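You operate a simulated robot arm through the tools that you are given. There is no shell and no other tool.

The job below is to be done with a simulated robot arm. You get a single attempt, and the scene is never put back.

## Task
Put the green tag in the export carton, close it and push it toward the wall.
Fine: tag from the bands drawer into the green half; drawer shut.

The check looks at the end state, three seconds after you hand in, the way a careful person would. Anything else that was tipped, shoved, dropped, spilled or broken makes it a failure.

## Robot
A 7-joint arm with a two-finger parallel gripper, fixed in place. Base frame: the origin is at the foot of the arm, x ahead of it, y to its left, z up; the work surface is at about z = 0.8. Readings come in m, rad, newtons and seconds.
Its first joint turns from -2.897 to 2.897 rad. Payload 4.4 kg.
Tool frame: the origin (TCP) lies between the finger pads and is the grasp point; the fingertips stand 0.023 m ahead of it; z points along the fingers, y is the line along which they close. The gripper opens to 0.094 m. The fingers are 0.038 m wide and 0.01 m thick; the gripper's body (0.054 by 0.096 m) begins 0.039 m behind the TCP.
Orientation is that of the tool frame in the base frame, as [roll, pitch, yaw] about the fixed x, y, z axes, in that order (R = Rz(yaw) Ry(pitch) Rx(roll)). With the fingers straight down and closing along the base's y, the tool's x points along the base's -x, its y along +y and its z along -z.

## Interface
- The arm moves only by the tool play_rows. Its argument "series" is a list that holds one entry, the list of rows, each a list of 7 numbers: the closure, from 0 (fully open) to 1 (shut), then the shift along the base's x, y, z in m, then the turn, a rotation vector about the base's x, y, z in rad. In form: [[[grip, dx, dy, dz, rx, ry, rz], ...]]. A call has 1 to 20 rows; each row is the pose to reach, as a shift and turn from the pose commanded when the call began. Rows are played at 5 a second. More than 0.05 m and 0.15 rad between two rows, or a gripper value outside its range, and nothing of the call is played. Where a pose cannot be reached the arm comes as near as it can. A force on the tool above 90 N (or 10 N above the force at the start of the call, whichever is more), or a blocked arm, ends the call early, and 0.2 s more pass. The fingers move at their own pace (about 0.072 m/s each) and stop on an object; they squeeze with about 36 N. The grip force told is the motor's: it shows also when the fingers shut on nothing. Time passes only in rows, and 0.2 s behind the last, so rows that repeat a pose let the fingers close. It gives the time, the measured TCP pose, the force on the tool (base axes), the opening and the grip force at its end, in the units of the frame above (readings bear some noise), with the torque about the TCP (base axes, N m) and any sound that the robot's microphone picked up.
- Cameras (640 x 400 px; columns grow to the right, rows downward): "scene" is fixed at [0.3992, 0.5026, 1.5382]; the picture's right is [-0.76, -0.65, 0.00], its down [-0.50, 0.58, -0.64] and it looks along [0.42, -0.48, -0.77] (base axes); focal length 319 px, centre (320, 200). "wrist" rides on the gripper at [0.086, 0.016, -0.075] in the tool frame; the picture's right is [-0.18, 0.98, 0.00], its down [-0.58, -0.11, -0.81] and it looks along [-0.79, -0.15, 0.59] (tool axes); focal length 243 px, centre (320, 200). There is no depth. A picture from a camera that has moved, and an enlarged one, comes with that camera's place and axes in the base frame and with its lens.
- camera(camera): a new picture of that camera. No time passes.
- zoom(camera, box): a new picture of the part [left, top, right, bottom] of that camera's present view, enlarged. No time passes.
- hand_in(): hands the job in; it is judged then, once.

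Places have to be worked out from the pictures, the camera data and where the tool is seen. Open the gripper and draw the arm clear of the work before you hand the job in, unless the task says otherwise.

The tools are called after "Request:" as name(argument=value, ...) on one line, values as JSON. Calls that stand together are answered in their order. play_rows: Moves the arm, as the interface text tells. Its arguments: {"type":"object","properties":{"series":{"type":"array","items":{"type":"array","items":{"type":"array","items":{"type":"number"}}}}},"required":["series"]} The other tools are called the same way: camera (camera) takes a picture; zoom (camera, box) takes an enlarged picture of a part of a camera's view; hand_in () hands the job in.

At the start:

```text
time: 0.0
ee_pos: [0.59, -0.1138, 1.1799]
tool_rot: [3.141, 0.001, 3.14]
force: [0.5, -0.2, 0.2]
ft_torque: [-0.01, 0.02, 0.02]
width: 0.0939
finger_force: 0.0
```

scene: 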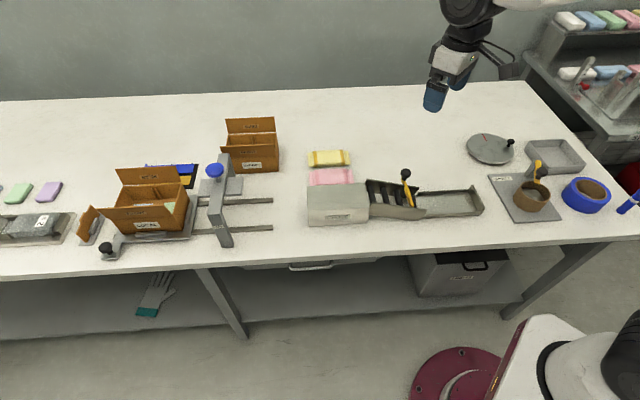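
wrist: 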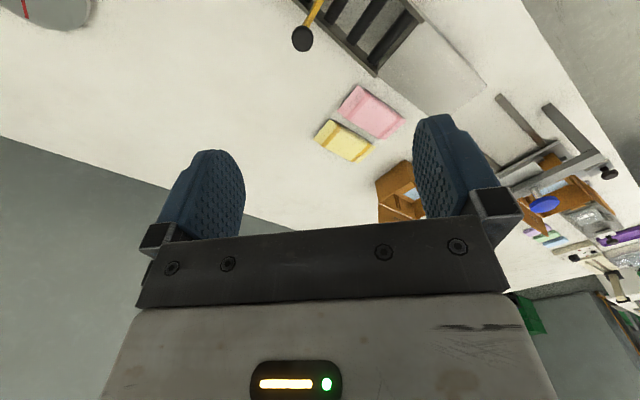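

I start by looking closely at the scene in enlarged views before moving anything.

Request:
zoom(camera="scene", box=[60, 110, 300, 270])

Request:
zoom(camera="scene", box=[280, 130, 520, 290])

Request:
zoom(camera="scene", box=[0, 150, 160, 270])

Request:
zoom(camera="scene", box=[460, 100, 640, 240])

Request:
zoom(camera="scene", box=[200, 230, 540, 360])

```text
2.50 times, centred on (180, 190) of scene
camera zoom: at [0.3992, 0.5026, 1.5382], right [-0.76, -0.65, 0.0], down [-0.5, 0.58, -0.64], along [0.42, -0.48, -0.77], focal length 797 px, centre (670, 225)
```

zoom: 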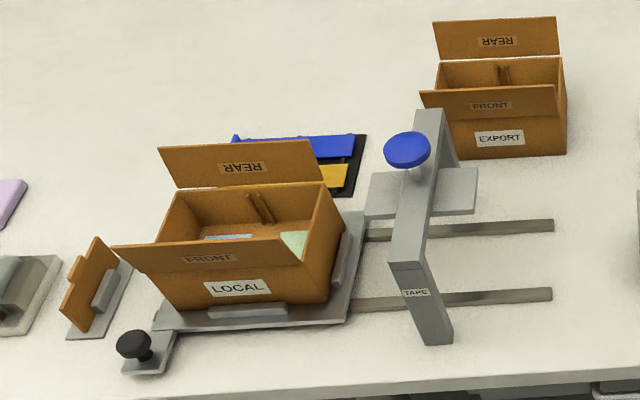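

```text
2.50 times, centred on (400, 210) of scene
camera zoom: at [0.3992, 0.5026, 1.5382], right [-0.76, -0.65, 0.0], down [-0.5, 0.58, -0.64], along [0.42, -0.48, -0.77], focal length 797 px, centre (120, 175)
```

zoom: 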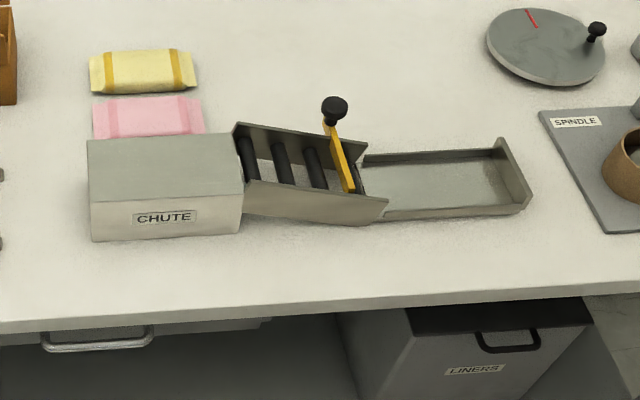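

```text
3.33 times, centred on (80, 210) of scene
camera zoom: at [0.3992, 0.5026, 1.5382], right [-0.76, -0.65, 0.0], down [-0.5, 0.58, -0.64], along [0.42, -0.48, -0.77], focal length 1062 px, centre (1120, 167)
```

zoom: 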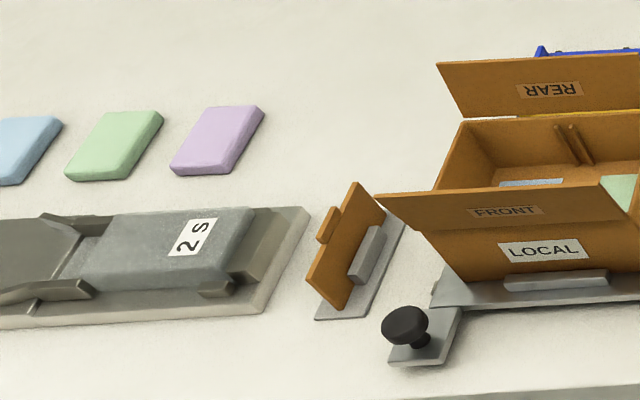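

```text
2.86 times, centred on (550, 170) of scene
camera zoom: at [0.3992, 0.5026, 1.5382], right [-0.76, -0.65, 0.0], down [-0.5, 0.58, -0.64], along [0.42, -0.48, -0.77], focal length 911 px, centre (-337, 286)
```

zoom: 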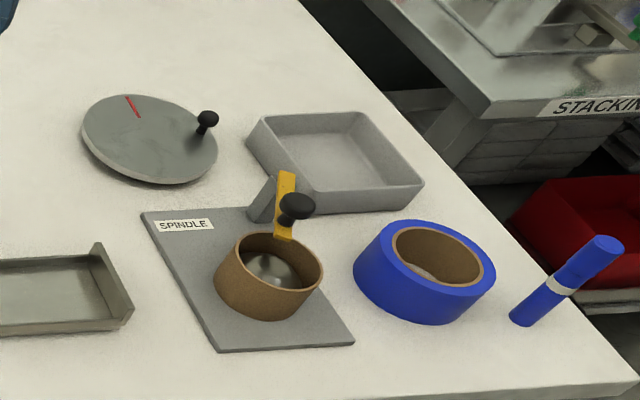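

```text
1.88 times, centred on (370, 295) of scene
camera zoom: at [0.3992, 0.5026, 1.5382], right [-0.76, -0.65, 0.0], down [-0.5, 0.58, -0.64], along [0.42, -0.48, -0.77], focal length 600 px, centre (226, 21)
```

zoom: 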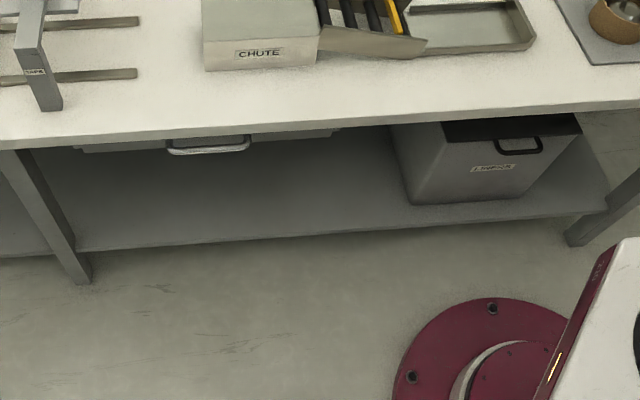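

The scene shows the EXPORT carton with open flaps at about (1.03–1.1, 0.05). A drawer handle sits under the table front edge at about (0.69, 0.21, 0.77). I'll enlarge both of these and check the wrist view.

Request:
zoom(camera="wrist", box=[340, 120, 640, 320])

Request:
zoom(camera="scene", box=[205, 105, 295, 180])

Request:
zoom(camera="scene", box=[230, 240, 430, 300])

Request:
zoom(camera="scene", box=[540, 0, 640, 110])

```text
2.00 times, centred on (490, 220) of wrist
camera zoom: at [0.5035, -0.0978, 1.2557], right [0.18, 0.98, 0.0], down [0.58, -0.11, 0.81], along [0.79, -0.15, -0.59], focal length 485 px, centre (-20, 160)
```

zoom: 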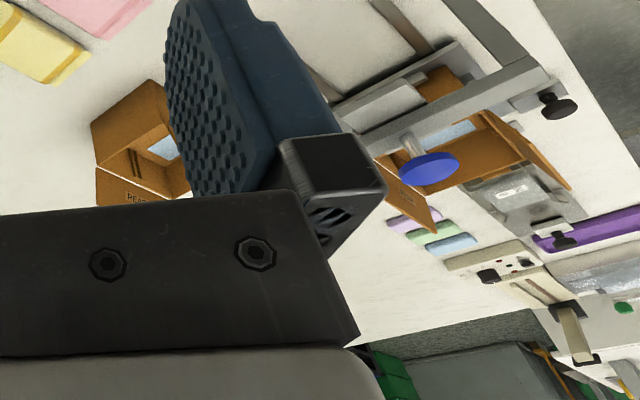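

```text
5.33 times, centred on (250, 142) of scene
camera zoom: at [0.3992, 0.5026, 1.5382], right [-0.76, -0.65, 0.0], down [-0.5, 0.58, -0.64], along [0.42, -0.48, -0.77], focal length 1700 px, centre (693, 507)
```

zoom: 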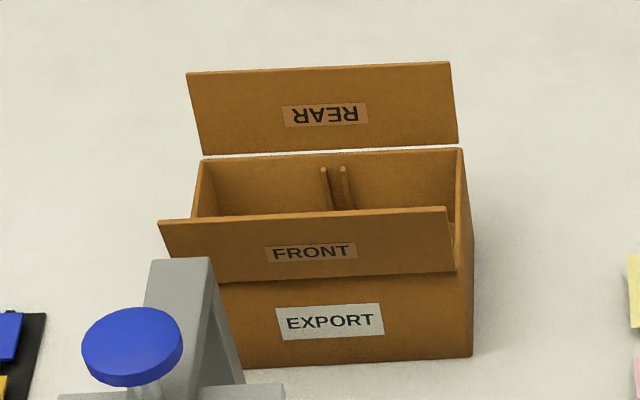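

```text
3.20 times, centred on (330, 270) of scene
camera zoom: at [0.3992, 0.5026, 1.5382], right [-0.76, -0.65, 0.0], down [-0.5, 0.58, -0.64], along [0.42, -0.48, -0.77], focal length 1020 px, centre (288, -24)
```

zoom: 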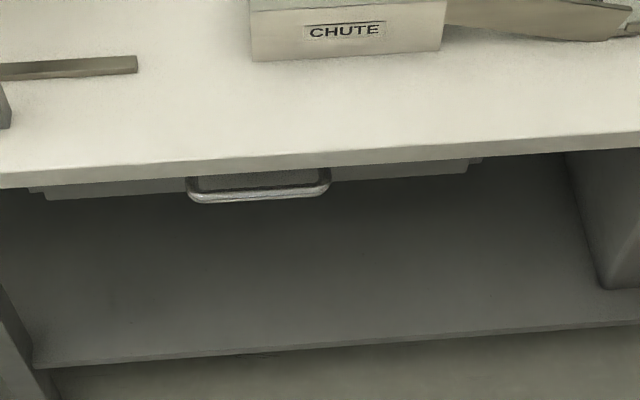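

```text
3.64 times, centred on (590, 55) of scene
camera zoom: at [0.3992, 0.5026, 1.5382], right [-0.76, -0.65, 0.0], down [-0.5, 0.58, -0.64], along [0.42, -0.48, -0.77], focal length 1159 px, centre (-662, 727)
```

zoom: 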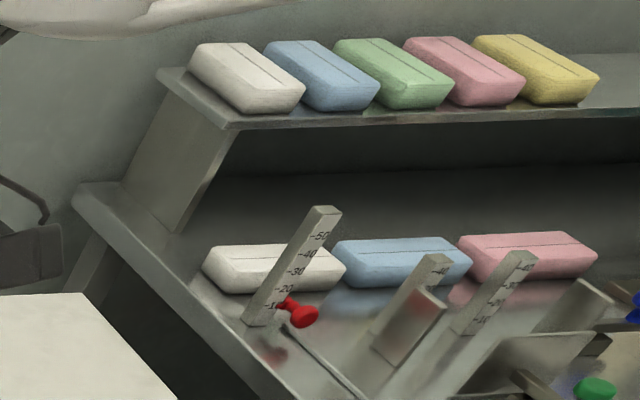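

The EXPORT carton is about 0.16 wide, 0.11 deep and 0.07 tall, and the table is turned about 45° from the base axes. I'll move the wrist camera nearer at safe height to see which half of the carton is green.

Request:
play_rows(series=[[[0, 0.03, 0.03, 0.003, 0, 0, 0], [0, 0.06, 0.06, 0.006, 0, 0, 0], [0, 0.09, 0.09, 0.01, 0, 0, 0], [0, 0.12, 0.12, 0.013, 0, 0, 0], [0, 0.15, 0.15, 0.016, 0, 0, 0], [0, 0.17, 0.18, 0.02, 0, 0, 0], [0, 0.19, 0.21, 0.02, 0, 0, 0]]])

Request:
camera(camera="wrist")

Request:
camera(camera="scene")

```text
time: 1.6
ee_pos: [0.7802, 0.0939, 1.2011]
tool_rot: [3.141, -0.003, 3.138]
force: [-1.0, 0.1, -0.1]
ft_torque: [0.02, -0.01, -0.04]
width: 0.0941
finger_force: 0.0
```

```text
taken
camera wrist: at [0.6938, 0.1104, 1.2755], right [0.18, 0.98, 0.0], down [0.58, -0.11, 0.81], along [0.79, -0.15, -0.59], focal length 243 px, centre (320, 200)
```

wrist: 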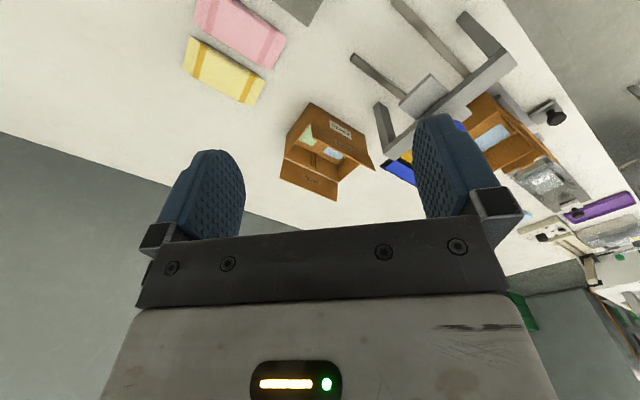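

```text
taken
```

scene: 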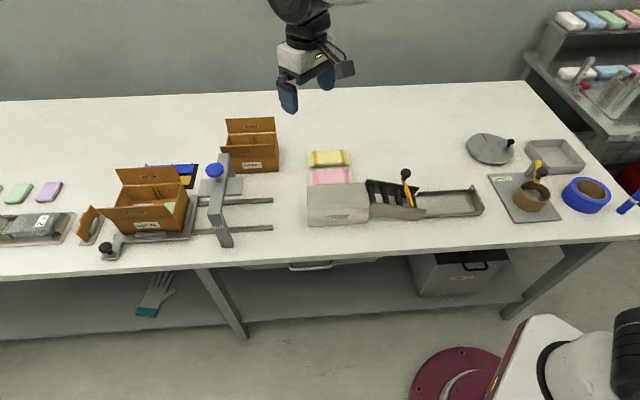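

The carton is now visible between the fingers; I'll enlarge it to see its inside.

Request:
zoom(camera="wrist", box=[250, 80, 410, 210])

```text
3.08 times, centred on (330, 145) of wrist
camera zoom: at [0.6938, 0.1104, 1.2755], right [0.18, 0.98, 0.0], down [0.58, -0.11, 0.81], along [0.79, -0.15, -0.59], focal length 746 px, centre (289, 369)
```

zoom: 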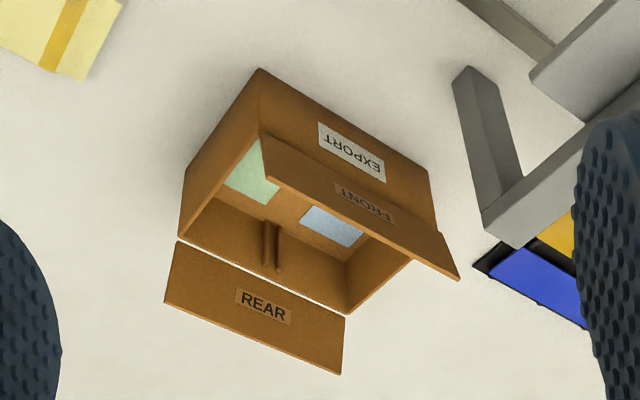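

The green pad is in the right half (nearer the robot, low L) and the blue in the left. The carton runs at 45°, with its front right corner at about (0.98, 0.035) and its top at about z=0.875. Next I'll move in front of the table, turned so the wrist camera faces the drawer.

Request:
play_rows(series=[[[0, -0.029, 0.032, -0.01, 0, 0, -0.061], [0, -0.058, 0.064, -0.02, 0, 0, -0.122], [0, -0.087, 0.097, -0.03, 0, 0, -0.183], [0, -0.117, 0.129, -0.04, 0, 0, -0.244], [0, -0.146, 0.161, -0.05, 0, 0, -0.305], [0, -0.175, 0.194, -0.06, 0, 0, -0.366], [0, -0.204, 0.226, -0.07, 0, 0, -0.427], [0, -0.234, 0.258, -0.08, 0, 0, -0.488], [0, -0.263, 0.291, -0.09, 0, 0, -0.549], [0, -0.292, 0.323, -0.1, 0, 0, -0.61], [0, -0.292, 0.323, -0.14, 0, 0, -0.61], [0, -0.292, 0.323, -0.18, 0, 0, -0.61], [0, -0.292, 0.323, -0.2, 0, 0, -0.61]]])

Request:
camera(camera="wrist")

Request:
camera(camera="scene")

```text
time: 4.4
ee_pos: [0.4874, 0.4188, 1.0003]
tool_rot: [-3.141, 0.0, 2.529]
force: [0.3, 0.2, -0.5]
ft_torque: [-0.01, -0.02, -0.02]
width: 0.094
finger_force: 0.1
```

```text
taken
camera wrist: at [0.4268, 0.4818, 1.0747], right [0.71, 0.7, 0.0], down [0.41, -0.42, 0.81], along [0.56, -0.58, -0.59], focal length 243 px, centre (320, 200)
```

wrist: 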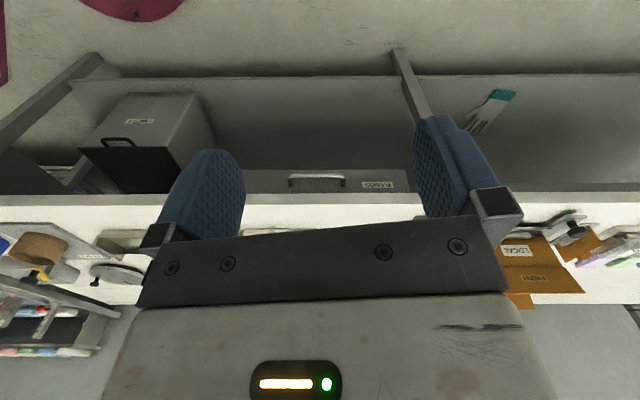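

```text
taken
```

scene: 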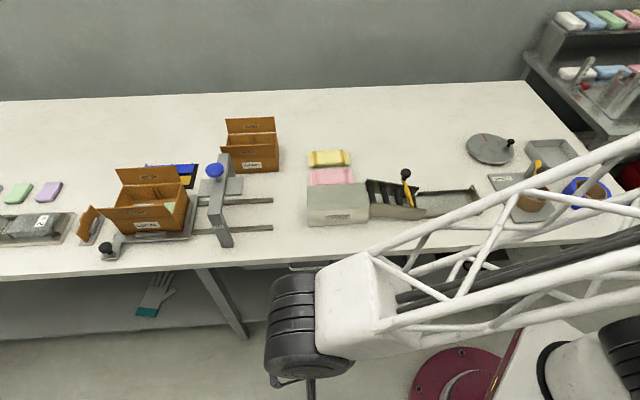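

The drawer front is in view with a bar handle and a label. I'll enlarge that part.

Request:
zoom(camera="wrist", box=[240, 130, 420, 240])

Request:
zoom(camera="wrist", box=[60, 50, 640, 220])

```text
3.56 times, centred on (330, 185) of wrist
camera zoom: at [0.4268, 0.4818, 1.0747], right [0.71, 0.7, 0.0], down [0.41, -0.42, 0.81], along [0.56, -0.58, -0.59], focal length 863 px, centre (284, 253)
```

zoom: 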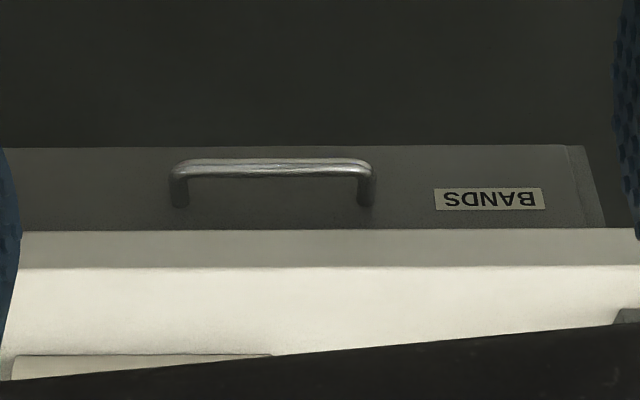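

```text
1.10 times, centred on (350, 135) of wrist
camera zoom: at [0.4268, 0.4818, 1.0747], right [0.71, 0.7, 0.0], down [0.41, -0.42, 0.81], along [0.56, -0.58, -0.59], focal length 268 px, centre (287, 272)
```

zoom: 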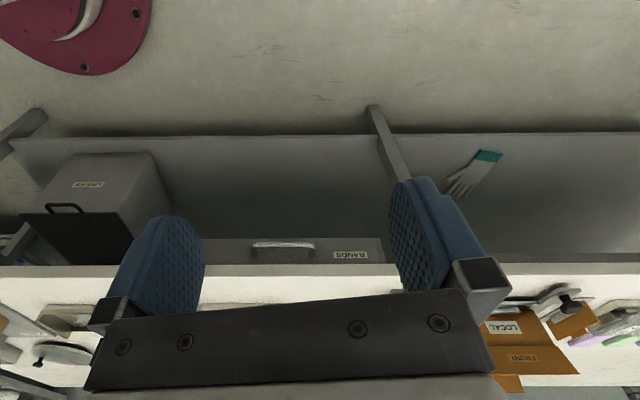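

It is the BANDS drawer. Triangulating both cameras puts the handle bar at about (0.70, 0.191, 0.718), about 0.036 m out from the drawer front, just under the table edge at D≈0.351. I'll yaw the tool so that its x lies along the bar, and move just in front of the table.

Request:
play_rows(series=[[[0, 0.01, -0.01, -0.01, 0, 0, 0.14], [0, 0.021, -0.021, -0.02, 0, 0, 0.28], [0, 0.032, -0.032, -0.03, 0, 0, 0.42], [0, 0.043, -0.043, -0.04, 0, 0, 0.56], [0, 0.053, -0.054, -0.05, 0, 0, 0.7], [0, 0.064, -0.065, -0.06, 0, 0, 0.84], [0, 0.075, -0.075, -0.07, 0, 0, 0.98], [0, 0.086, -0.086, -0.08, 0, 0, 1.12], [0, 0.096, -0.097, -0.09, 0, 0, 1.26], [0, 0.107, -0.108, -0.1, 0, 0, 1.398]]])

Request:
camera(camera="scene")

```text
time: 6.6
ee_pos: [0.594, 0.3116, 0.9012]
tool_rot: [-3.141, 0.0, -2.351]
force: [-0.1, -0.9, -0.4]
ft_torque: [-0.06, -0.03, -0.01]
width: 0.0939
finger_force: 0.1
```

```text
taken
```

scene: 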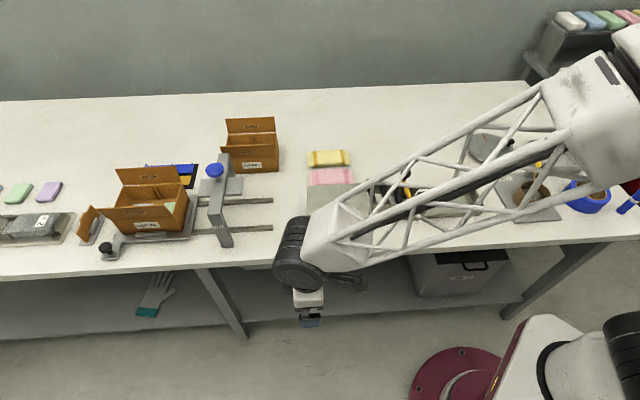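

The arm tracks well. I'll partly close the fingers to about 0.05 and start tilting the tool about the table's long axis toward horizontal, then check the arm's posture.

Request:
play_rows(series=[[[0.45, 0, 0, 0, -0.085, -0.085, 0], [0.45, 0, 0, 0, -0.17, -0.17, 0], [0.45, 0, 0, 0, -0.255, -0.255, 0], [0.45, 0, 0, 0, -0.34, -0.34, 0], [0.45, 0, 0, 0, -0.425, -0.425, 0], [0.45, 0, 0, 0, -0.51, -0.51, 0]]])

Request:
camera(camera="scene")

Request:
camera(camera="wrist")

```text
time: 8.0
ee_pos: [0.5944, 0.3109, 0.9008]
tool_rot: [-2.419, 0.0, -2.355]
force: [0.4, -0.3, 0.0]
ft_torque: [-0.01, 0.02, -0.01]
width: 0.0519
finger_force: 0.1
```

```text
taken
```

scene: 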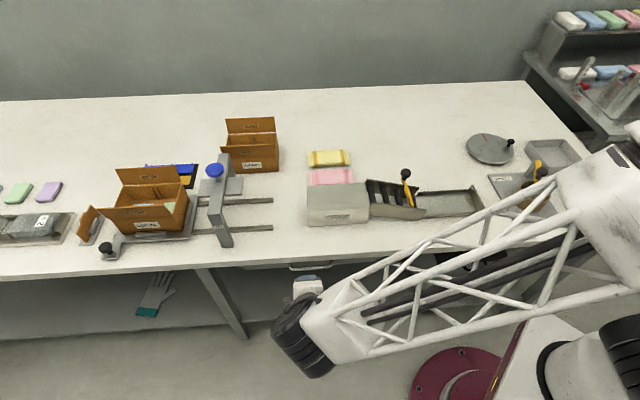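

```text
taken
camera wrist: at [0.4908, 0.2926, 0.9464], right [-0.39, 0.65, -0.65], down [0.09, 0.73, 0.68], along [0.92, 0.21, -0.35], focal length 243 px, centre (320, 200)
```

wrist: 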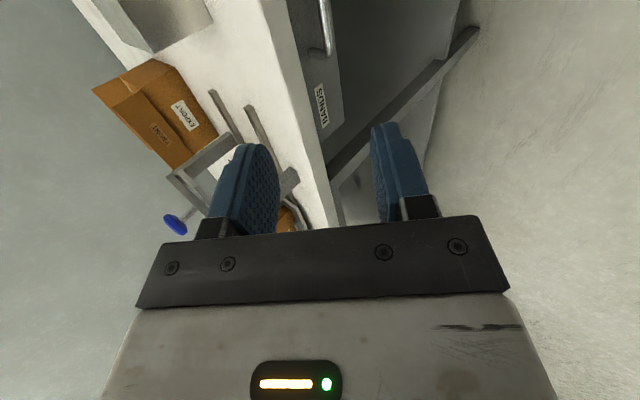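

The tilt is clean, so I'll continue to nearly horizontal with the fingers pointing at the drawer.

Request:
play_rows(series=[[[0.45, 0, 0, 0, -0.0943, -0.0943, 0], [0.45, 0, 0, 0, -0.1886, -0.1886, 0], [0.45, 0, 0, 0, -0.2829, -0.2829, 0], [0.45, 0, 0, 0, -0.3772, -0.3772, 0], [0.45, 0, 0, 0, -0.4715, -0.4715, 0], [0.45, 0, 0, 0, -0.5657, -0.5657, 0], [0.45, 0, 0, 0, -0.5657, -0.5657, 0]]])

Request:
camera(camera="scene")

Request:
camera(camera="wrist")

```text
time: 9.6
ee_pos: [0.5937, 0.3112, 0.9011]
tool_rot: [-1.619, -0.001, -2.357]
force: [0.4, 0.1, 0.2]
ft_torque: [-0.01, 0.01, 0.0]
width: 0.0516
finger_force: 0.1
```

```text
taken
```

scene: 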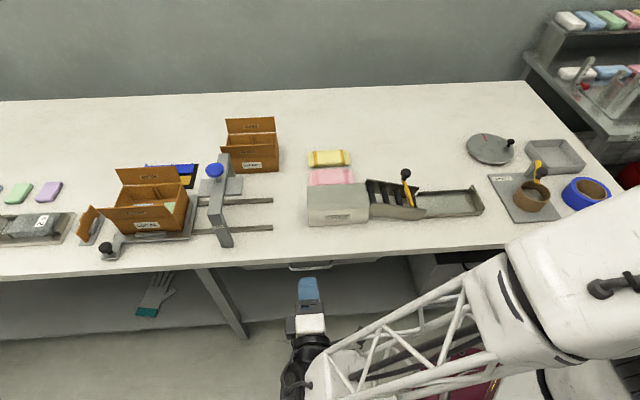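

```text
taken
camera wrist: at [0.4802, 0.3026, 0.8893], right [0.1, 0.16, -0.98], down [-0.15, 0.98, 0.15], along [0.98, 0.14, 0.12], focal length 243 px, centre (320, 200)
```

wrist: 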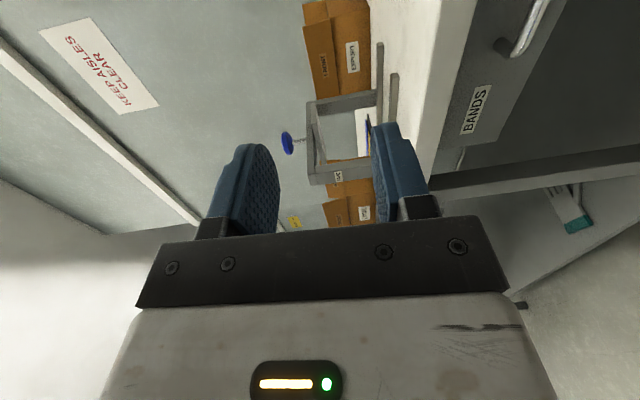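

The wrist view confirms the predicted handle position: its left end was expected at (516, 58) and is seen at about (515, 52). I'll lower to the bar's height while still in front of the table and check again.

Request:
play_rows(series=[[[0.45, -0.002, -0.002, -0.045, 0, 0, 0], [0.45, -0.004, -0.004, -0.09, 0, 0, 0], [0.45, -0.006, -0.006, -0.135, 0, 0, 0], [0.45, -0.006, -0.006, -0.183, 0, 0, 0], [0.45, -0.006, -0.006, -0.183, 0, 0, 0]]])

Request:
camera(camera="scene")

Request:
camera(camera="wrist")

```text
time: 10.8
ee_pos: [0.5876, 0.3068, 0.7184]
tool_rot: [-1.62, -0.002, -2.355]
force: [-0.3, -0.3, -0.3]
ft_torque: [0.0, -0.04, 0.0]
width: 0.052
finger_force: 0.0
```

```text
taken
```

scene: 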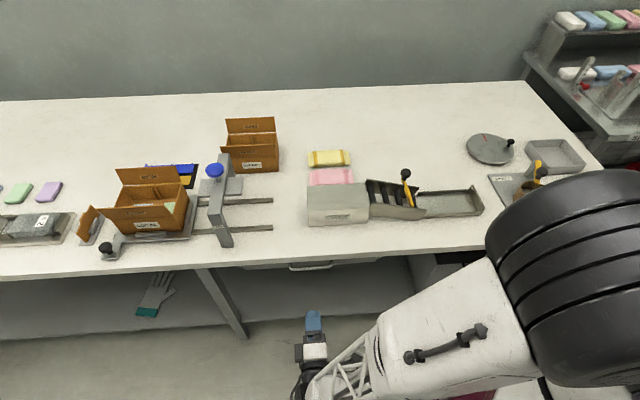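

```text
taken
camera wrist: at [0.4749, 0.2986, 0.7062], right [0.09, 0.16, -0.98], down [-0.15, 0.98, 0.15], along [0.98, 0.14, 0.12], focal length 243 px, centre (320, 200)
```

wrist: 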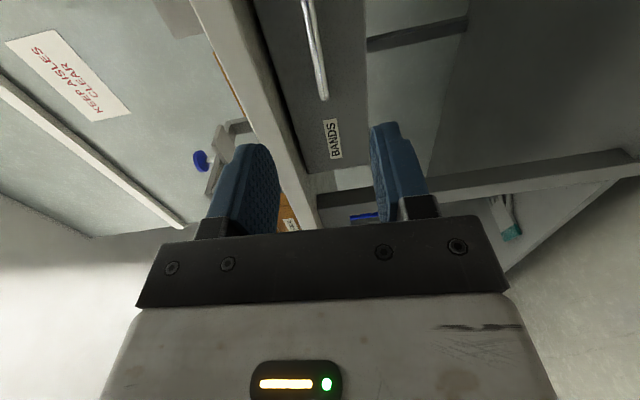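

The bar appears in line with the gap between the fingers. I'll enlarge it to confirm its height against the tool axis.

Request:
zoom(camera="wrist", box=[220, 0, 420, 125])

```text
3.20 times, centred on (320, 62) of wrist
camera zoom: at [0.4749, 0.2986, 0.7062], right [0.09, 0.16, -0.98], down [-0.15, 0.98, 0.15], along [0.98, 0.14, 0.12], focal length 776 px, centre (320, 640)
```

zoom: 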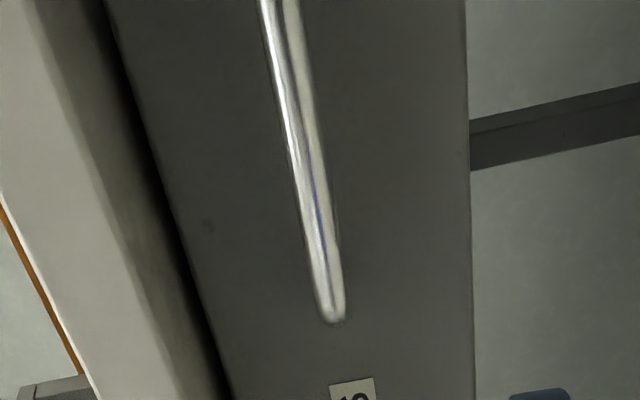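

The bar centre is at z≈0.717, about the TCP height of 0.718. I'll advance 0.15 m toward the drawer, slowly at the end.

Request:
play_rows(series=[[[0.45, 0.025, -0.025, 0, 0, 0, 0], [0.45, 0.05, -0.05, 0, 0, 0, 0], [0.45, 0.07, -0.07, 0, 0, 0, 0], [0.45, 0.085, -0.085, 0, 0, 0, 0], [0.45, 0.096, -0.096, 0, 0, 0, 0], [0.45, 0.104, -0.104, 0, 0, 0, 0], [0.45, 0.108, -0.108, 0, 0, 0, 0]]])

Request:
camera(camera="wrist")

Request:
camera(camera="scene")

```text
time: 12.4
ee_pos: [0.6954, 0.1983, 0.7169]
tool_rot: [-1.62, -0.001, -2.357]
force: [0.2, -0.3, 0.0]
ft_torque: [0.01, 0.0, 0.0]
width: 0.0518
finger_force: 0.0
```

```text
taken
camera wrist: at [0.5822, 0.1891, 0.7062], right [0.09, 0.16, -0.98], down [-0.15, 0.98, 0.15], along [0.98, 0.14, 0.12], focal length 243 px, centre (320, 200)
```

wrist: 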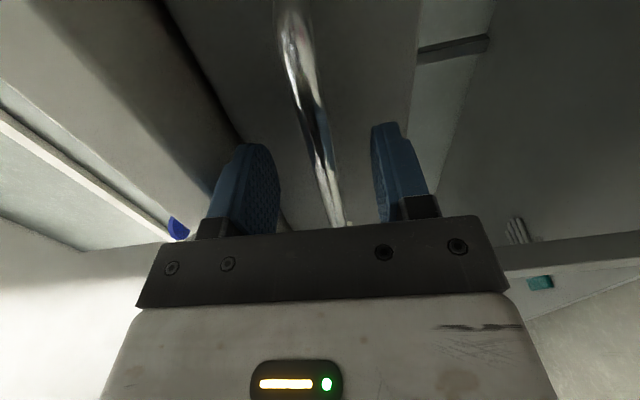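

```text
taken
```

scene: 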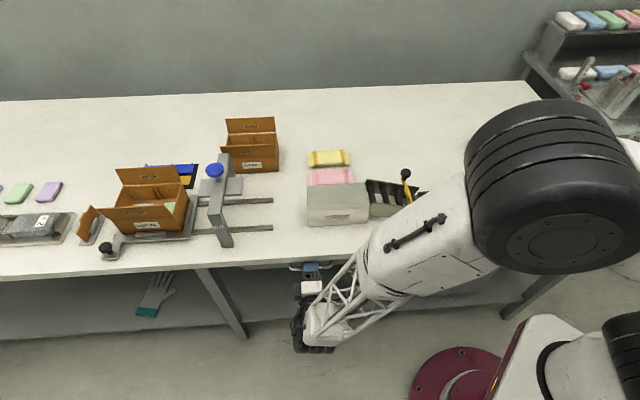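

The bar is between the fingers with no contact yet. I'll go 0.01 m further and close on it.

Request:
play_rows(series=[[[0.45, 0.004, -0.004, 0, 0, 0, 0], [0.45, 0.007, -0.007, 0, 0, 0, 0], [0.7, 0.007, -0.007, 0, 0, 0, 0], [1, 0.007, -0.007, 0, 0, 0, 0], [1, 0.007, -0.007, 0, 0, 0, 0], [1, 0.007, -0.007, 0, 0, 0, 0]]])

Request:
camera(camera="wrist")

```text
time: 13.8
ee_pos: [0.703, 0.1894, 0.7151]
tool_rot: [-1.622, -0.005, -2.354]
force: [16.2, 16.5, -74.3]
ft_torque: [0.65, -0.88, 0.84]
width: 0.0118
finger_force: 45.0
```

```text
taken
camera wrist: at [0.5898, 0.1818, 0.7036], right [0.09, 0.16, -0.98], down [-0.15, 0.98, 0.15], along [0.98, 0.14, 0.11], focal length 243 px, centre (320, 200)
```

wrist: 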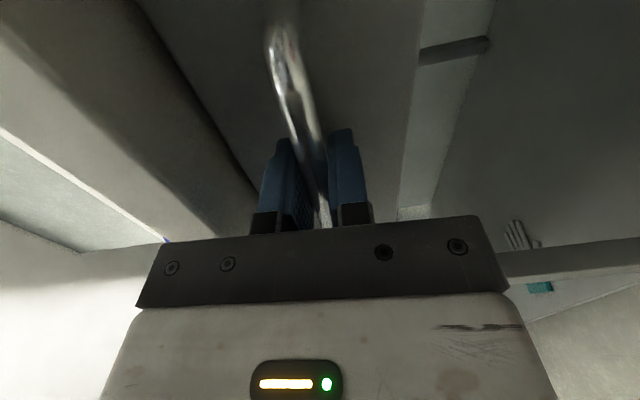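

The bar is gripped (width 0.0118), but the tool feels −74 N in z, so the bar sits a few mm lower than my commanded height. I'll relax the command downward before pulling.

Request:
play_rows(series=[[[1, 0, 0, -0.001, 0, 0, 0], [1, 0, 0, -0.002, 0, 0, 0], [1, 0, 0, -0.0025, 0, 0, 0]]])

```text
time: 14.6
ee_pos: [0.7039, 0.1899, 0.7158]
tool_rot: [-1.621, -0.002, -2.357]
force: [20.8, 21.6, -72.7]
ft_torque: [0.32, -0.51, -0.09]
width: 0.0117
finger_force: 44.8
```

The force did not change with the small shift, so I'll try a little more downward to learn the trend.

Request:
play_rows(series=[[[1, 0, 0, -0.002, 0, 0, 0], [1, 0, 0, -0.004, 0, 0, 0], [1, 0, 0, -0.004, 0, 0, 0]]])

Request:
zoom(camera="wrist", box=[200, 80, 420, 240])

```text
time: 15.4
ee_pos: [0.7038, 0.1899, 0.7148]
tool_rot: [-1.618, -0.001, -2.359]
force: [-15.3, -14.1, 18.2]
ft_torque: [-0.18, 0.18, -0.25]
width: 0.0112
finger_force: 45.6
```

```text
2.50 times, centred on (310, 160) of wrist
camera zoom: at [0.5899, 0.182, 0.7025], right [0.1, 0.16, -0.98], down [-0.15, 0.98, 0.15], along [0.98, 0.14, 0.12], focal length 606 px, centre (345, 300)
```

zoom: 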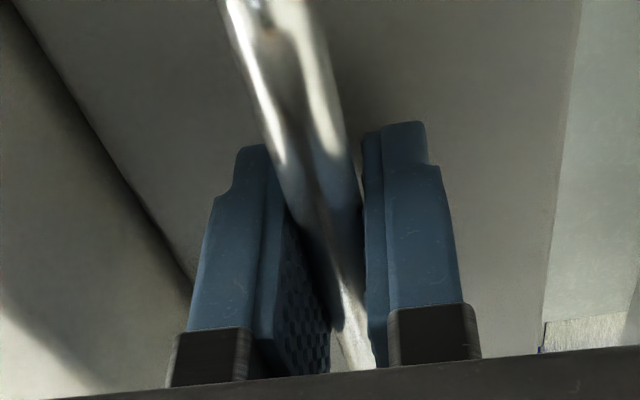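

The force is now small (about +18 N), so the grip is near neutral at 0.8 mm up. I'll pull the drawer out gently by 0.06 m.

Request:
play_rows(series=[[[1, -0.003, 0.003, 0.0008, 0, 0, 0], [1, -0.008, 0.008, 0.0008, 0, 0, 0], [1, -0.015, 0.015, 0.0008, 0, 0, 0], [1, -0.022, 0.022, 0.0008, 0, 0, 0], [1, -0.03, 0.03, 0.0008, 0, 0, 0], [1, -0.038, 0.038, 0.0008, 0, 0, 0], [1, -0.045, 0.045, 0.0008, 0, 0, 0]]])

Request:
camera(camera="scene")

```text
time: 17.1
ee_pos: [0.6603, 0.2363, 0.7151]
tool_rot: [-1.618, 0.001, -2.357]
force: [-14.5, -15.0, 20.5]
ft_torque: [-0.17, 0.23, -0.38]
width: 0.0118
finger_force: 44.8
stopped in row 7: the force on the tool passed its limit at 90 N (the readings are from after the stop); the commanded pose is now the measured one
```

```text
taken
```

scene: 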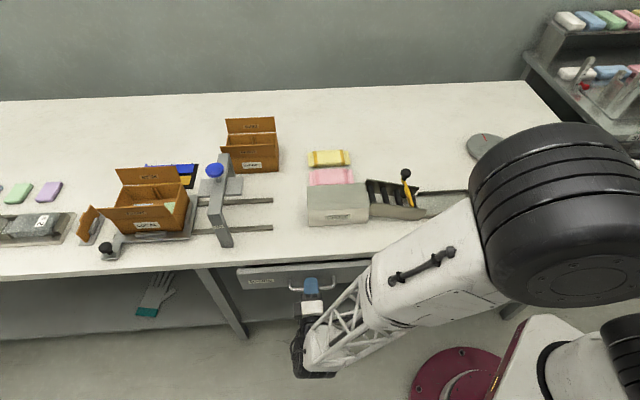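

The drawer has come out about 0.064 m, and then the force limit tripped once. I'll pull a shorter bit along the measured direction and watch the force build-up.

Request:
play_rows(series=[[[1, -0.003, 0.003, -0.0005, 0, 0, 0], [1, -0.007, 0.007, -0.0005, 0, 0, 0], [1, -0.011, 0.011, -0.0005, 0, 0, 0]]])

Request:
zoom(camera="scene", box=[200, 230, 400, 350])

```text
time: 17.9
ee_pos: [0.6482, 0.2478, 0.7143]
tool_rot: [-1.618, 0.004, -2.357]
force: [-25.0, -25.8, 68.7]
ft_torque: [-0.27, 0.42, 0.16]
width: 0.0117
finger_force: 45.2
```

```text
3.20 times, centred on (300, 290) of scene
camera zoom: at [0.3992, 0.5026, 1.5382], right [-0.76, -0.65, 0.0], down [-0.5, 0.58, -0.64], along [0.42, -0.48, -0.77], focal length 1020 px, centre (384, -88)
```

zoom: 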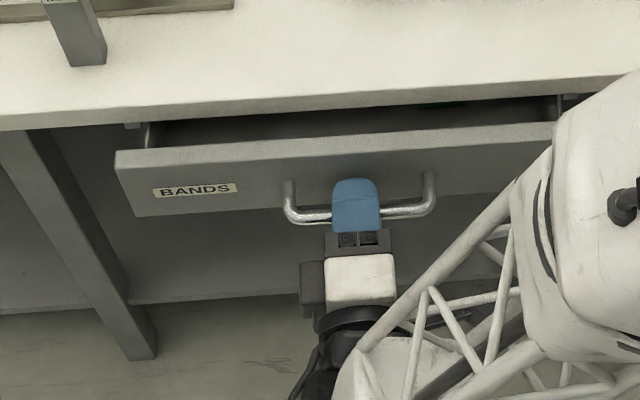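

The upward force on the tool says my command is about 2–3 mm low. I'll raise it slightly, shift a touch sideways to relieve the load, and keep pulling.

Request:
play_rows(series=[[[1, -0.001, -0.001, 0.002, 0, 0, 0], [1, -0.004, 0.002, 0.0025, 0, 0, 0], [1, -0.008, 0.006, 0.0025, 0, 0, 0], [1, -0.012, 0.01, 0.0025, 0, 0, 0], [1, -0.017, 0.015, 0.0025, 0, 0, 0]]])

```text
time: 19.1
ee_pos: [0.6321, 0.2619, 0.7145]
tool_rot: [-1.62, -0.003, -2.354]
force: [23.8, 23.3, -39.2]
ft_torque: [0.17, -0.29, 0.41]
width: 0.0119
finger_force: 45.3
```

The forces have swapped sign and are moderate. I'll correct by half and pull further in modest steps.

Request:
play_rows(series=[[[1, -0.003, 0.004, -0.001, 0, 0, 0], [1, -0.008, 0.009, -0.001, 0, 0, 0], [1, -0.013, 0.014, -0.001, 0, 0, 0], [1, -0.018, 0.019, -0.001, 0, 0, 0], [1, -0.023, 0.024, -0.001, 0, 0, 0], [1, -0.028, 0.029, -0.001, 0, 0, 0]]])

Request:
zoom(camera="scene", box=[200, 230, 400, 350])

```text
time: 20.5
ee_pos: [0.604, 0.2899, 0.7141]
tool_rot: [-1.617, -0.003, -2.356]
force: [-25.2, -26.0, 9.5]
ft_torque: [0.13, -0.15, 0.15]
width: 0.0118
finger_force: 44.7
```

```text
3.20 times, centred on (300, 290) of scene
camera zoom: at [0.3992, 0.5026, 1.5382], right [-0.76, -0.65, 0.0], down [-0.5, 0.58, -0.64], along [0.42, -0.48, -0.77], focal length 1020 px, centre (384, -88)
```

zoom: 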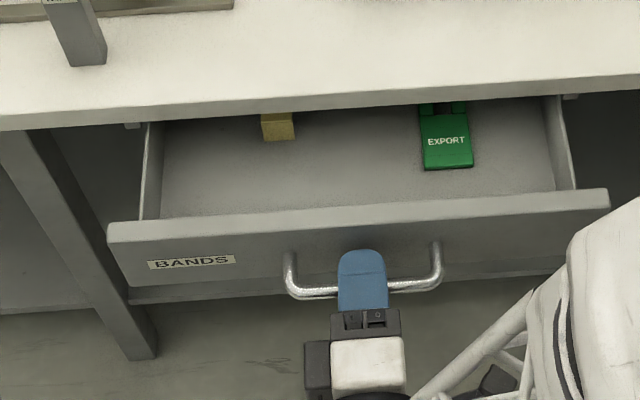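

The open drawer shows a green tag marked EXPORT and a yellow block. I'll keep pulling, with a small sideways correction, so that the tag is fully clear of the table edge.

Request:
play_rows(series=[[[1, -0.0045, 0.0035, 0, 0, 0, 0], [1, -0.0095, 0.0085, 0, 0, 0, 0], [1, -0.0145, 0.0135, 0, 0, 0, 0], [1, -0.0195, 0.0185, 0, 0, 0, 0], [1, -0.0245, 0.0235, 0, 0, 0, 0], [1, -0.0295, 0.0285, 0, 0, 0, 0]]])

Request:
zoom(camera="scene", box=[200, 230, 400, 350])

```text
time: 21.9
ee_pos: [0.575, 0.3216, 0.7145]
tool_rot: [-1.617, 0.003, -2.354]
force: [-23.5, -25.1, 40.7]
ft_torque: [-0.36, 0.48, 0.36]
width: 0.0122
finger_force: 44.9
```

```text
3.20 times, centred on (300, 290) of scene
camera zoom: at [0.3992, 0.5026, 1.5382], right [-0.76, -0.65, 0.0], down [-0.5, 0.58, -0.64], along [0.42, -0.48, -0.77], focal length 1020 px, centre (384, -88)
```

zoom: 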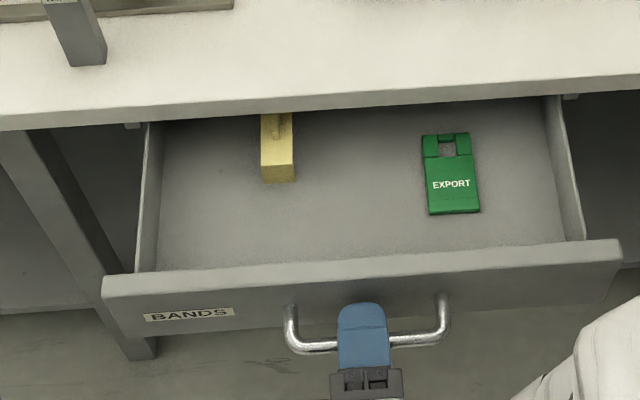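

The green EXPORT tag is now fully visible, centred at about (0.618, 0.157). I'd like it about 0.06 m further out so the upright gripper clears the table edge, so I keep pulling.

Request:
play_rows(series=[[[1, -0.0045, 0.0035, 0.001, 0, 0, 0], [1, -0.0095, 0.0085, 0.001, 0, 0, 0], [1, -0.0145, 0.0135, 0.001, 0, 0, 0], [1, -0.0195, 0.0185, 0.001, 0, 0, 0], [1, -0.0245, 0.0235, 0.001, 0, 0, 0], [1, -0.0295, 0.0285, 0.001, 0, 0, 0]]])

Request:
zoom(camera="scene", box=[200, 230, 400, 350])

```text
time: 23.3
ee_pos: [0.546, 0.3479, 0.7143]
tool_rot: [-1.62, -0.001, -2.354]
force: [25.2, 24.1, -49.8]
ft_torque: [0.13, -0.19, 0.23]
width: 0.0116
finger_force: 44.4
```

```text
3.20 times, centred on (300, 290) of scene
camera zoom: at [0.3992, 0.5026, 1.5382], right [-0.76, -0.65, 0.0], down [-0.5, 0.58, -0.64], along [0.42, -0.48, -0.77], focal length 1020 px, centre (384, -88)
```

zoom: 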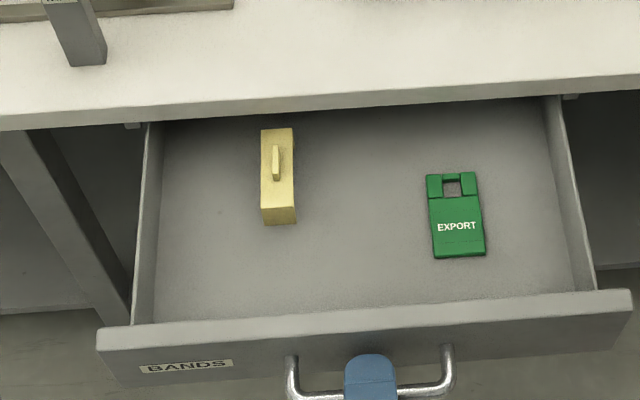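

The drawer is 0.22 m out and the tag centre is at about (0.589, 0.185). The wrist camera housing needs room between the drawer front and the table edge, so I'll pull about 0.04 m more if the slide allows.

Request:
play_rows(series=[[[1, -0.0035, 0.0045, -0.001, 0, 0, 0], [1, -0.0085, 0.0095, -0.001, 0, 0, 0], [1, -0.0135, 0.0145, -0.001, 0, 0, 0], [1, -0.0185, 0.0195, -0.001, 0, 0, 0], [1, -0.0235, 0.0245, -0.001, 0, 0, 0], [1, -0.0285, 0.0295, -0.001, 0, 0, 0]]])

Request:
zoom(camera="scene", box=[200, 240, 400, 360])

```text
time: 24.7
ee_pos: [0.517, 0.3764, 0.7146]
tool_rot: [-1.618, 0.001, -2.357]
force: [-16.3, -17.3, 19.3]
ft_torque: [-0.25, 0.31, -0.27]
width: 0.0116
finger_force: 45.2
```

```text
3.20 times, centred on (300, 300) of scene
camera zoom: at [0.3992, 0.5026, 1.5382], right [-0.76, -0.65, 0.0], down [-0.5, 0.58, -0.64], along [0.42, -0.48, -0.77], focal length 1020 px, centre (384, -120)
```

zoom: 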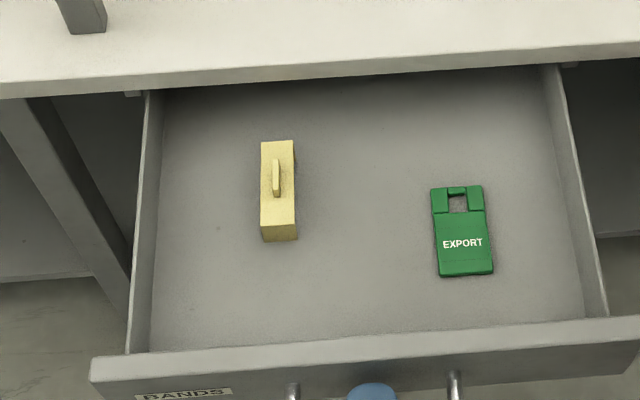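

The drawer is 0.26 m out and the tag is well exposed at about (0.560, 0.215). I'll release the handle, back straight off, and rise.

Request:
play_rows(series=[[[0.6, 0, 0, 0, 0, 0, 0], [0.45, 0, 0, 0, 0, 0, 0], [0.4, 0, 0, 0, 0, 0, 0], [0.4, -0.01, 0.01, 0, 0, 0, 0], [0.4, -0.03, 0.03, 0, 0, 0, 0], [0.4, -0.055, 0.055, 0, 0, 0, 0], [0.4, -0.06, 0.06, 0.04, 0, 0, 0], [0.4, -0.06, 0.06, 0.085, 0, 0, 0], [0.4, -0.06, 0.06, 0.13, 0, 0, 0], [0.4, -0.06, 0.06, 0.175, 0, 0, 0], [0.4, -0.06, 0.06, 0.22, 0, 0, 0], [0.4, -0.06, 0.06, 0.265, 0, 0, 0]]])

Request:
camera(camera="scene")

```text
time: 27.3
ee_pos: [0.4546, 0.4401, 0.9807]
tool_rot: [-1.619, 0.0, -2.357]
force: [0.0, -0.4, -0.3]
ft_torque: [-0.02, 0.02, 0.02]
width: 0.0564
finger_force: 0.0
```

```text
taken
```

scene: 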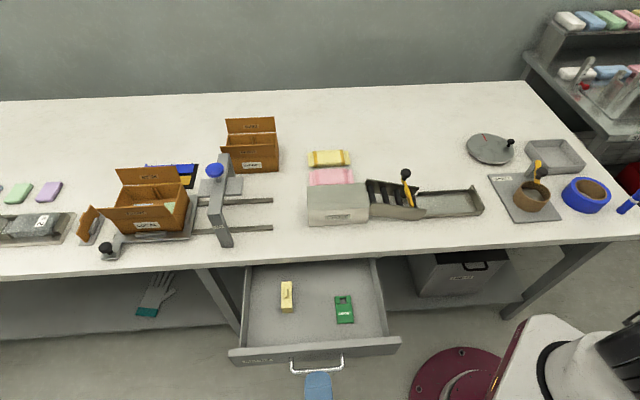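

The drawer stays open and undisturbed. Now I'll turn the tool back to pointing down.

Request:
play_rows(series=[[[0.2, 0, 0, 0.01, 0.098, 0.098, 0], [0.1, 0, 0, 0.02, 0.196, 0.196, 0], [0, 0, 0, 0.03, 0.294, 0.294, 0], [0, 0, 0, 0.04, 0.392, 0.392, 0], [0, 0, 0, 0.05, 0.49, 0.49, 0], [0, 0, 0, 0.06, 0.588, 0.588, 0], [0, 0, 0, 0.06, 0.686, 0.686, 0], [0, 0, 0, 0.06, 0.784, 0.784, 0], [0, 0, 0, 0.06, 0.882, 0.882, 0], [0, 0, 0, 0.06, 0.98, 0.98, 0], [0, 0, 0, 0.06, 1.076, 1.076, 0], [0, 0, 0, 0.06, 1.076, 1.076, 0]]])

Request:
camera(camera="scene")

```text
time: 29.9
ee_pos: [0.4568, 0.4373, 1.0401]
tool_rot: [3.14, 0.001, -2.356]
force: [0.5, 0.8, -0.5]
ft_torque: [-0.03, -0.02, 0.0]
width: 0.094
finger_force: 0.0
```

```text
taken
```

scene: 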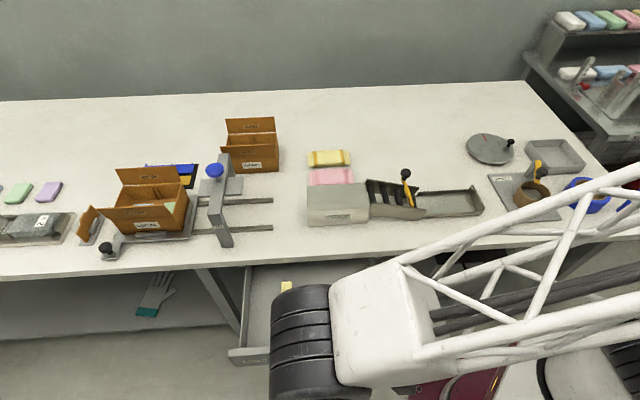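

Now I'll yaw so the fingers close across the tag's width, and move to view the tag with the wrist camera.

Request:
play_rows(series=[[[0, 0, -0.011, -0.008, 0, 0, -0.143], [0, 0, -0.022, -0.016, 0, 0, -0.286], [0, 0, -0.033, -0.024, 0, 0, -0.429], [0, 0, -0.044, -0.032, 0, 0, -0.572], [0, 0, -0.055, -0.04, 0, 0, -0.715], [0, 0, -0.066, -0.048, 0, 0, -0.858], [0, 0, -0.077, -0.056, 0, 0, -1.001], [0, 0, -0.088, -0.064, 0, 0, -1.144], [0, 0, -0.099, -0.072, 0, 0, -1.287], [0, 0, -0.11, -0.08, 0, 0, -1.43], [0, 0.001, -0.12, -0.09, 0, 0, -1.571], [0, 0.001, -0.12, -0.09, 0, 0, -1.571]]])

Request:
camera(camera="wrist")

Request:
camera(camera="scene")

```text
time: 32.5
ee_pos: [0.4597, 0.317, 0.9505]
tool_rot: [-3.141, 0.002, 2.354]
force: [-0.9, 0.1, -0.2]
ft_torque: [0.02, -0.02, 0.0]
width: 0.0938
finger_force: 0.0
```

```text
taken
camera wrist: at [0.4099, 0.3901, 1.0253], right [0.83, 0.56, 0.0], down [0.33, -0.49, 0.81], along [0.45, -0.67, -0.59], focal length 243 px, centre (320, 200)
```

wrist: 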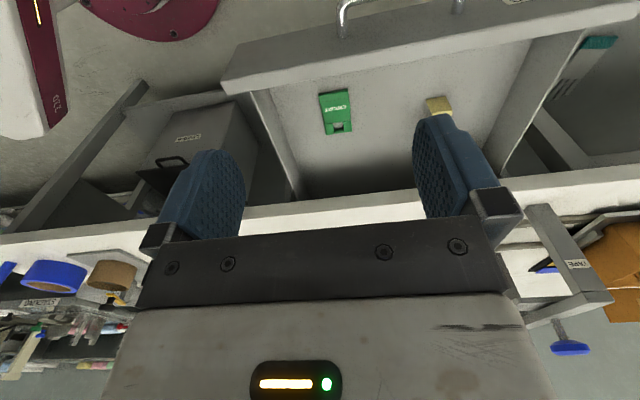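

```text
taken
```

scene: 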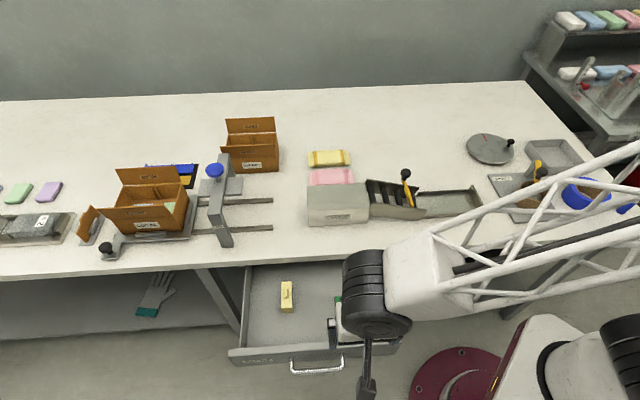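

Request:
zoom(camera="wrist", box=[220, 20, 460, 170])

Request:
zoom(camera="wrist", box=[300, 75, 372, 145])

```text
2.67 times, centred on (340, 95) of wrist
camera zoom: at [0.4099, 0.3901, 1.0253], right [0.83, 0.56, 0.0], down [0.33, -0.49, 0.81], along [0.45, -0.67, -0.59], focal length 647 px, centre (267, 480)
```

zoom: 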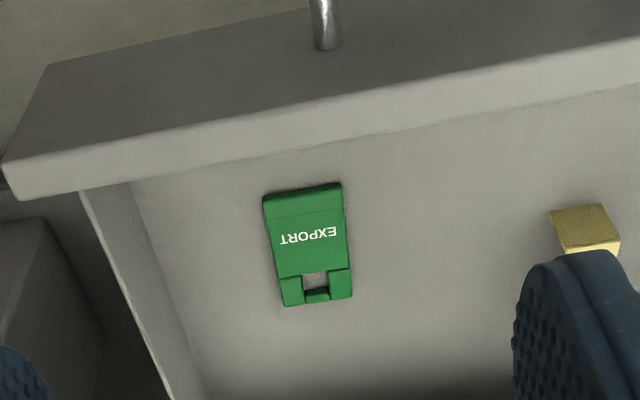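

```text
5.71 times, centred on (336, 110) of wrist
camera zoom: at [0.4099, 0.3901, 1.0253], right [0.83, 0.56, 0.0], down [0.33, -0.49, 0.81], along [0.45, -0.67, -0.59], focal length 1386 px, centre (229, 714)
```

zoom: 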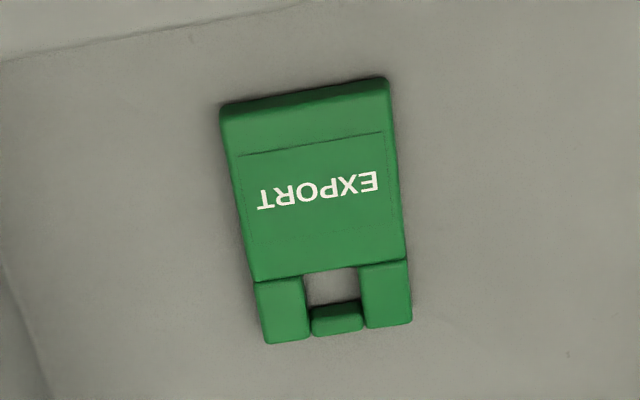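

The tag spans L 0.528–0.571 and D 0.208–0.282, so it is centred at (0.563, 0.214) with its top at z≈0.69, aligned with the table. I'll move above it and lower part-way with the fingers open.

Request:
play_rows(series=[[[0, 0.026, -0.026, 0, 0, 0, 0], [0, 0.052, -0.052, 0, 0, 0, 0], [0, 0.078, -0.078, 0, 0, 0, 0], [0, 0.1035, -0.1031, 0, 0, 0, 0], [0, 0.1035, -0.1031, -0.045, 0, 0, 0], [0, 0.1035, -0.1031, -0.09, 0, 0, 0], [0, 0.1035, -0.1031, -0.13, 0, 0, 0], [0, 0.1035, -0.1031, -0.17, 0, 0, 0], [0, 0.1035, -0.1031, -0.19, 0, 0, 0], [0, 0.1035, -0.1031, -0.19, 0, 0, 0]]])

Request:
camera(camera="wrist")

Request:
camera(camera="scene")

```text
time: 34.7
ee_pos: [0.5638, 0.2169, 0.7619]
tool_rot: [-3.139, 0.0, 2.356]
force: [-1.0, -0.2, 0.1]
ft_torque: [0.01, 0.01, -0.01]
width: 0.0942
finger_force: 0.2
```

```text
taken
camera wrist: at [0.5153, 0.2891, 0.8372], right [0.83, 0.56, 0.0], down [0.33, -0.49, 0.81], along [0.45, -0.67, -0.59], focal length 243 px, centre (320, 200)
```

wrist: 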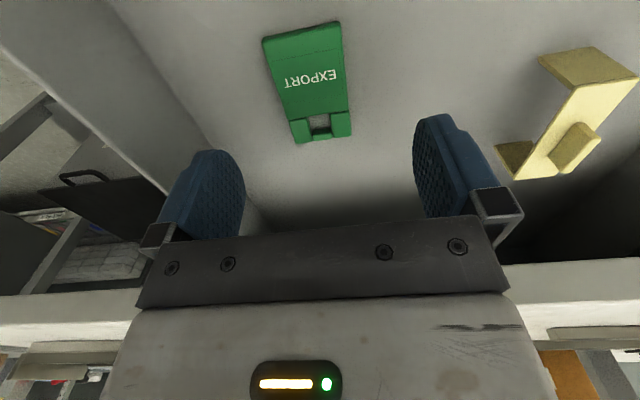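

```text
taken
```

scene: 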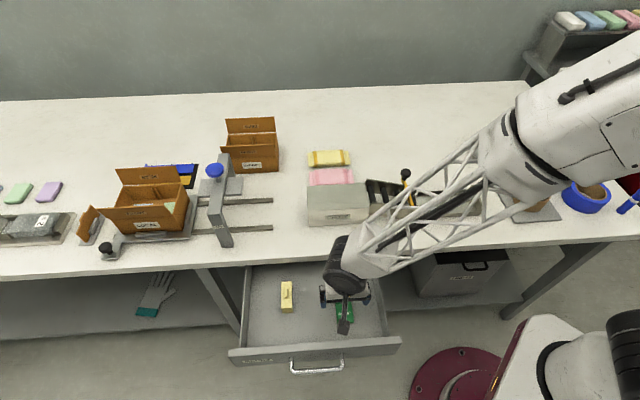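

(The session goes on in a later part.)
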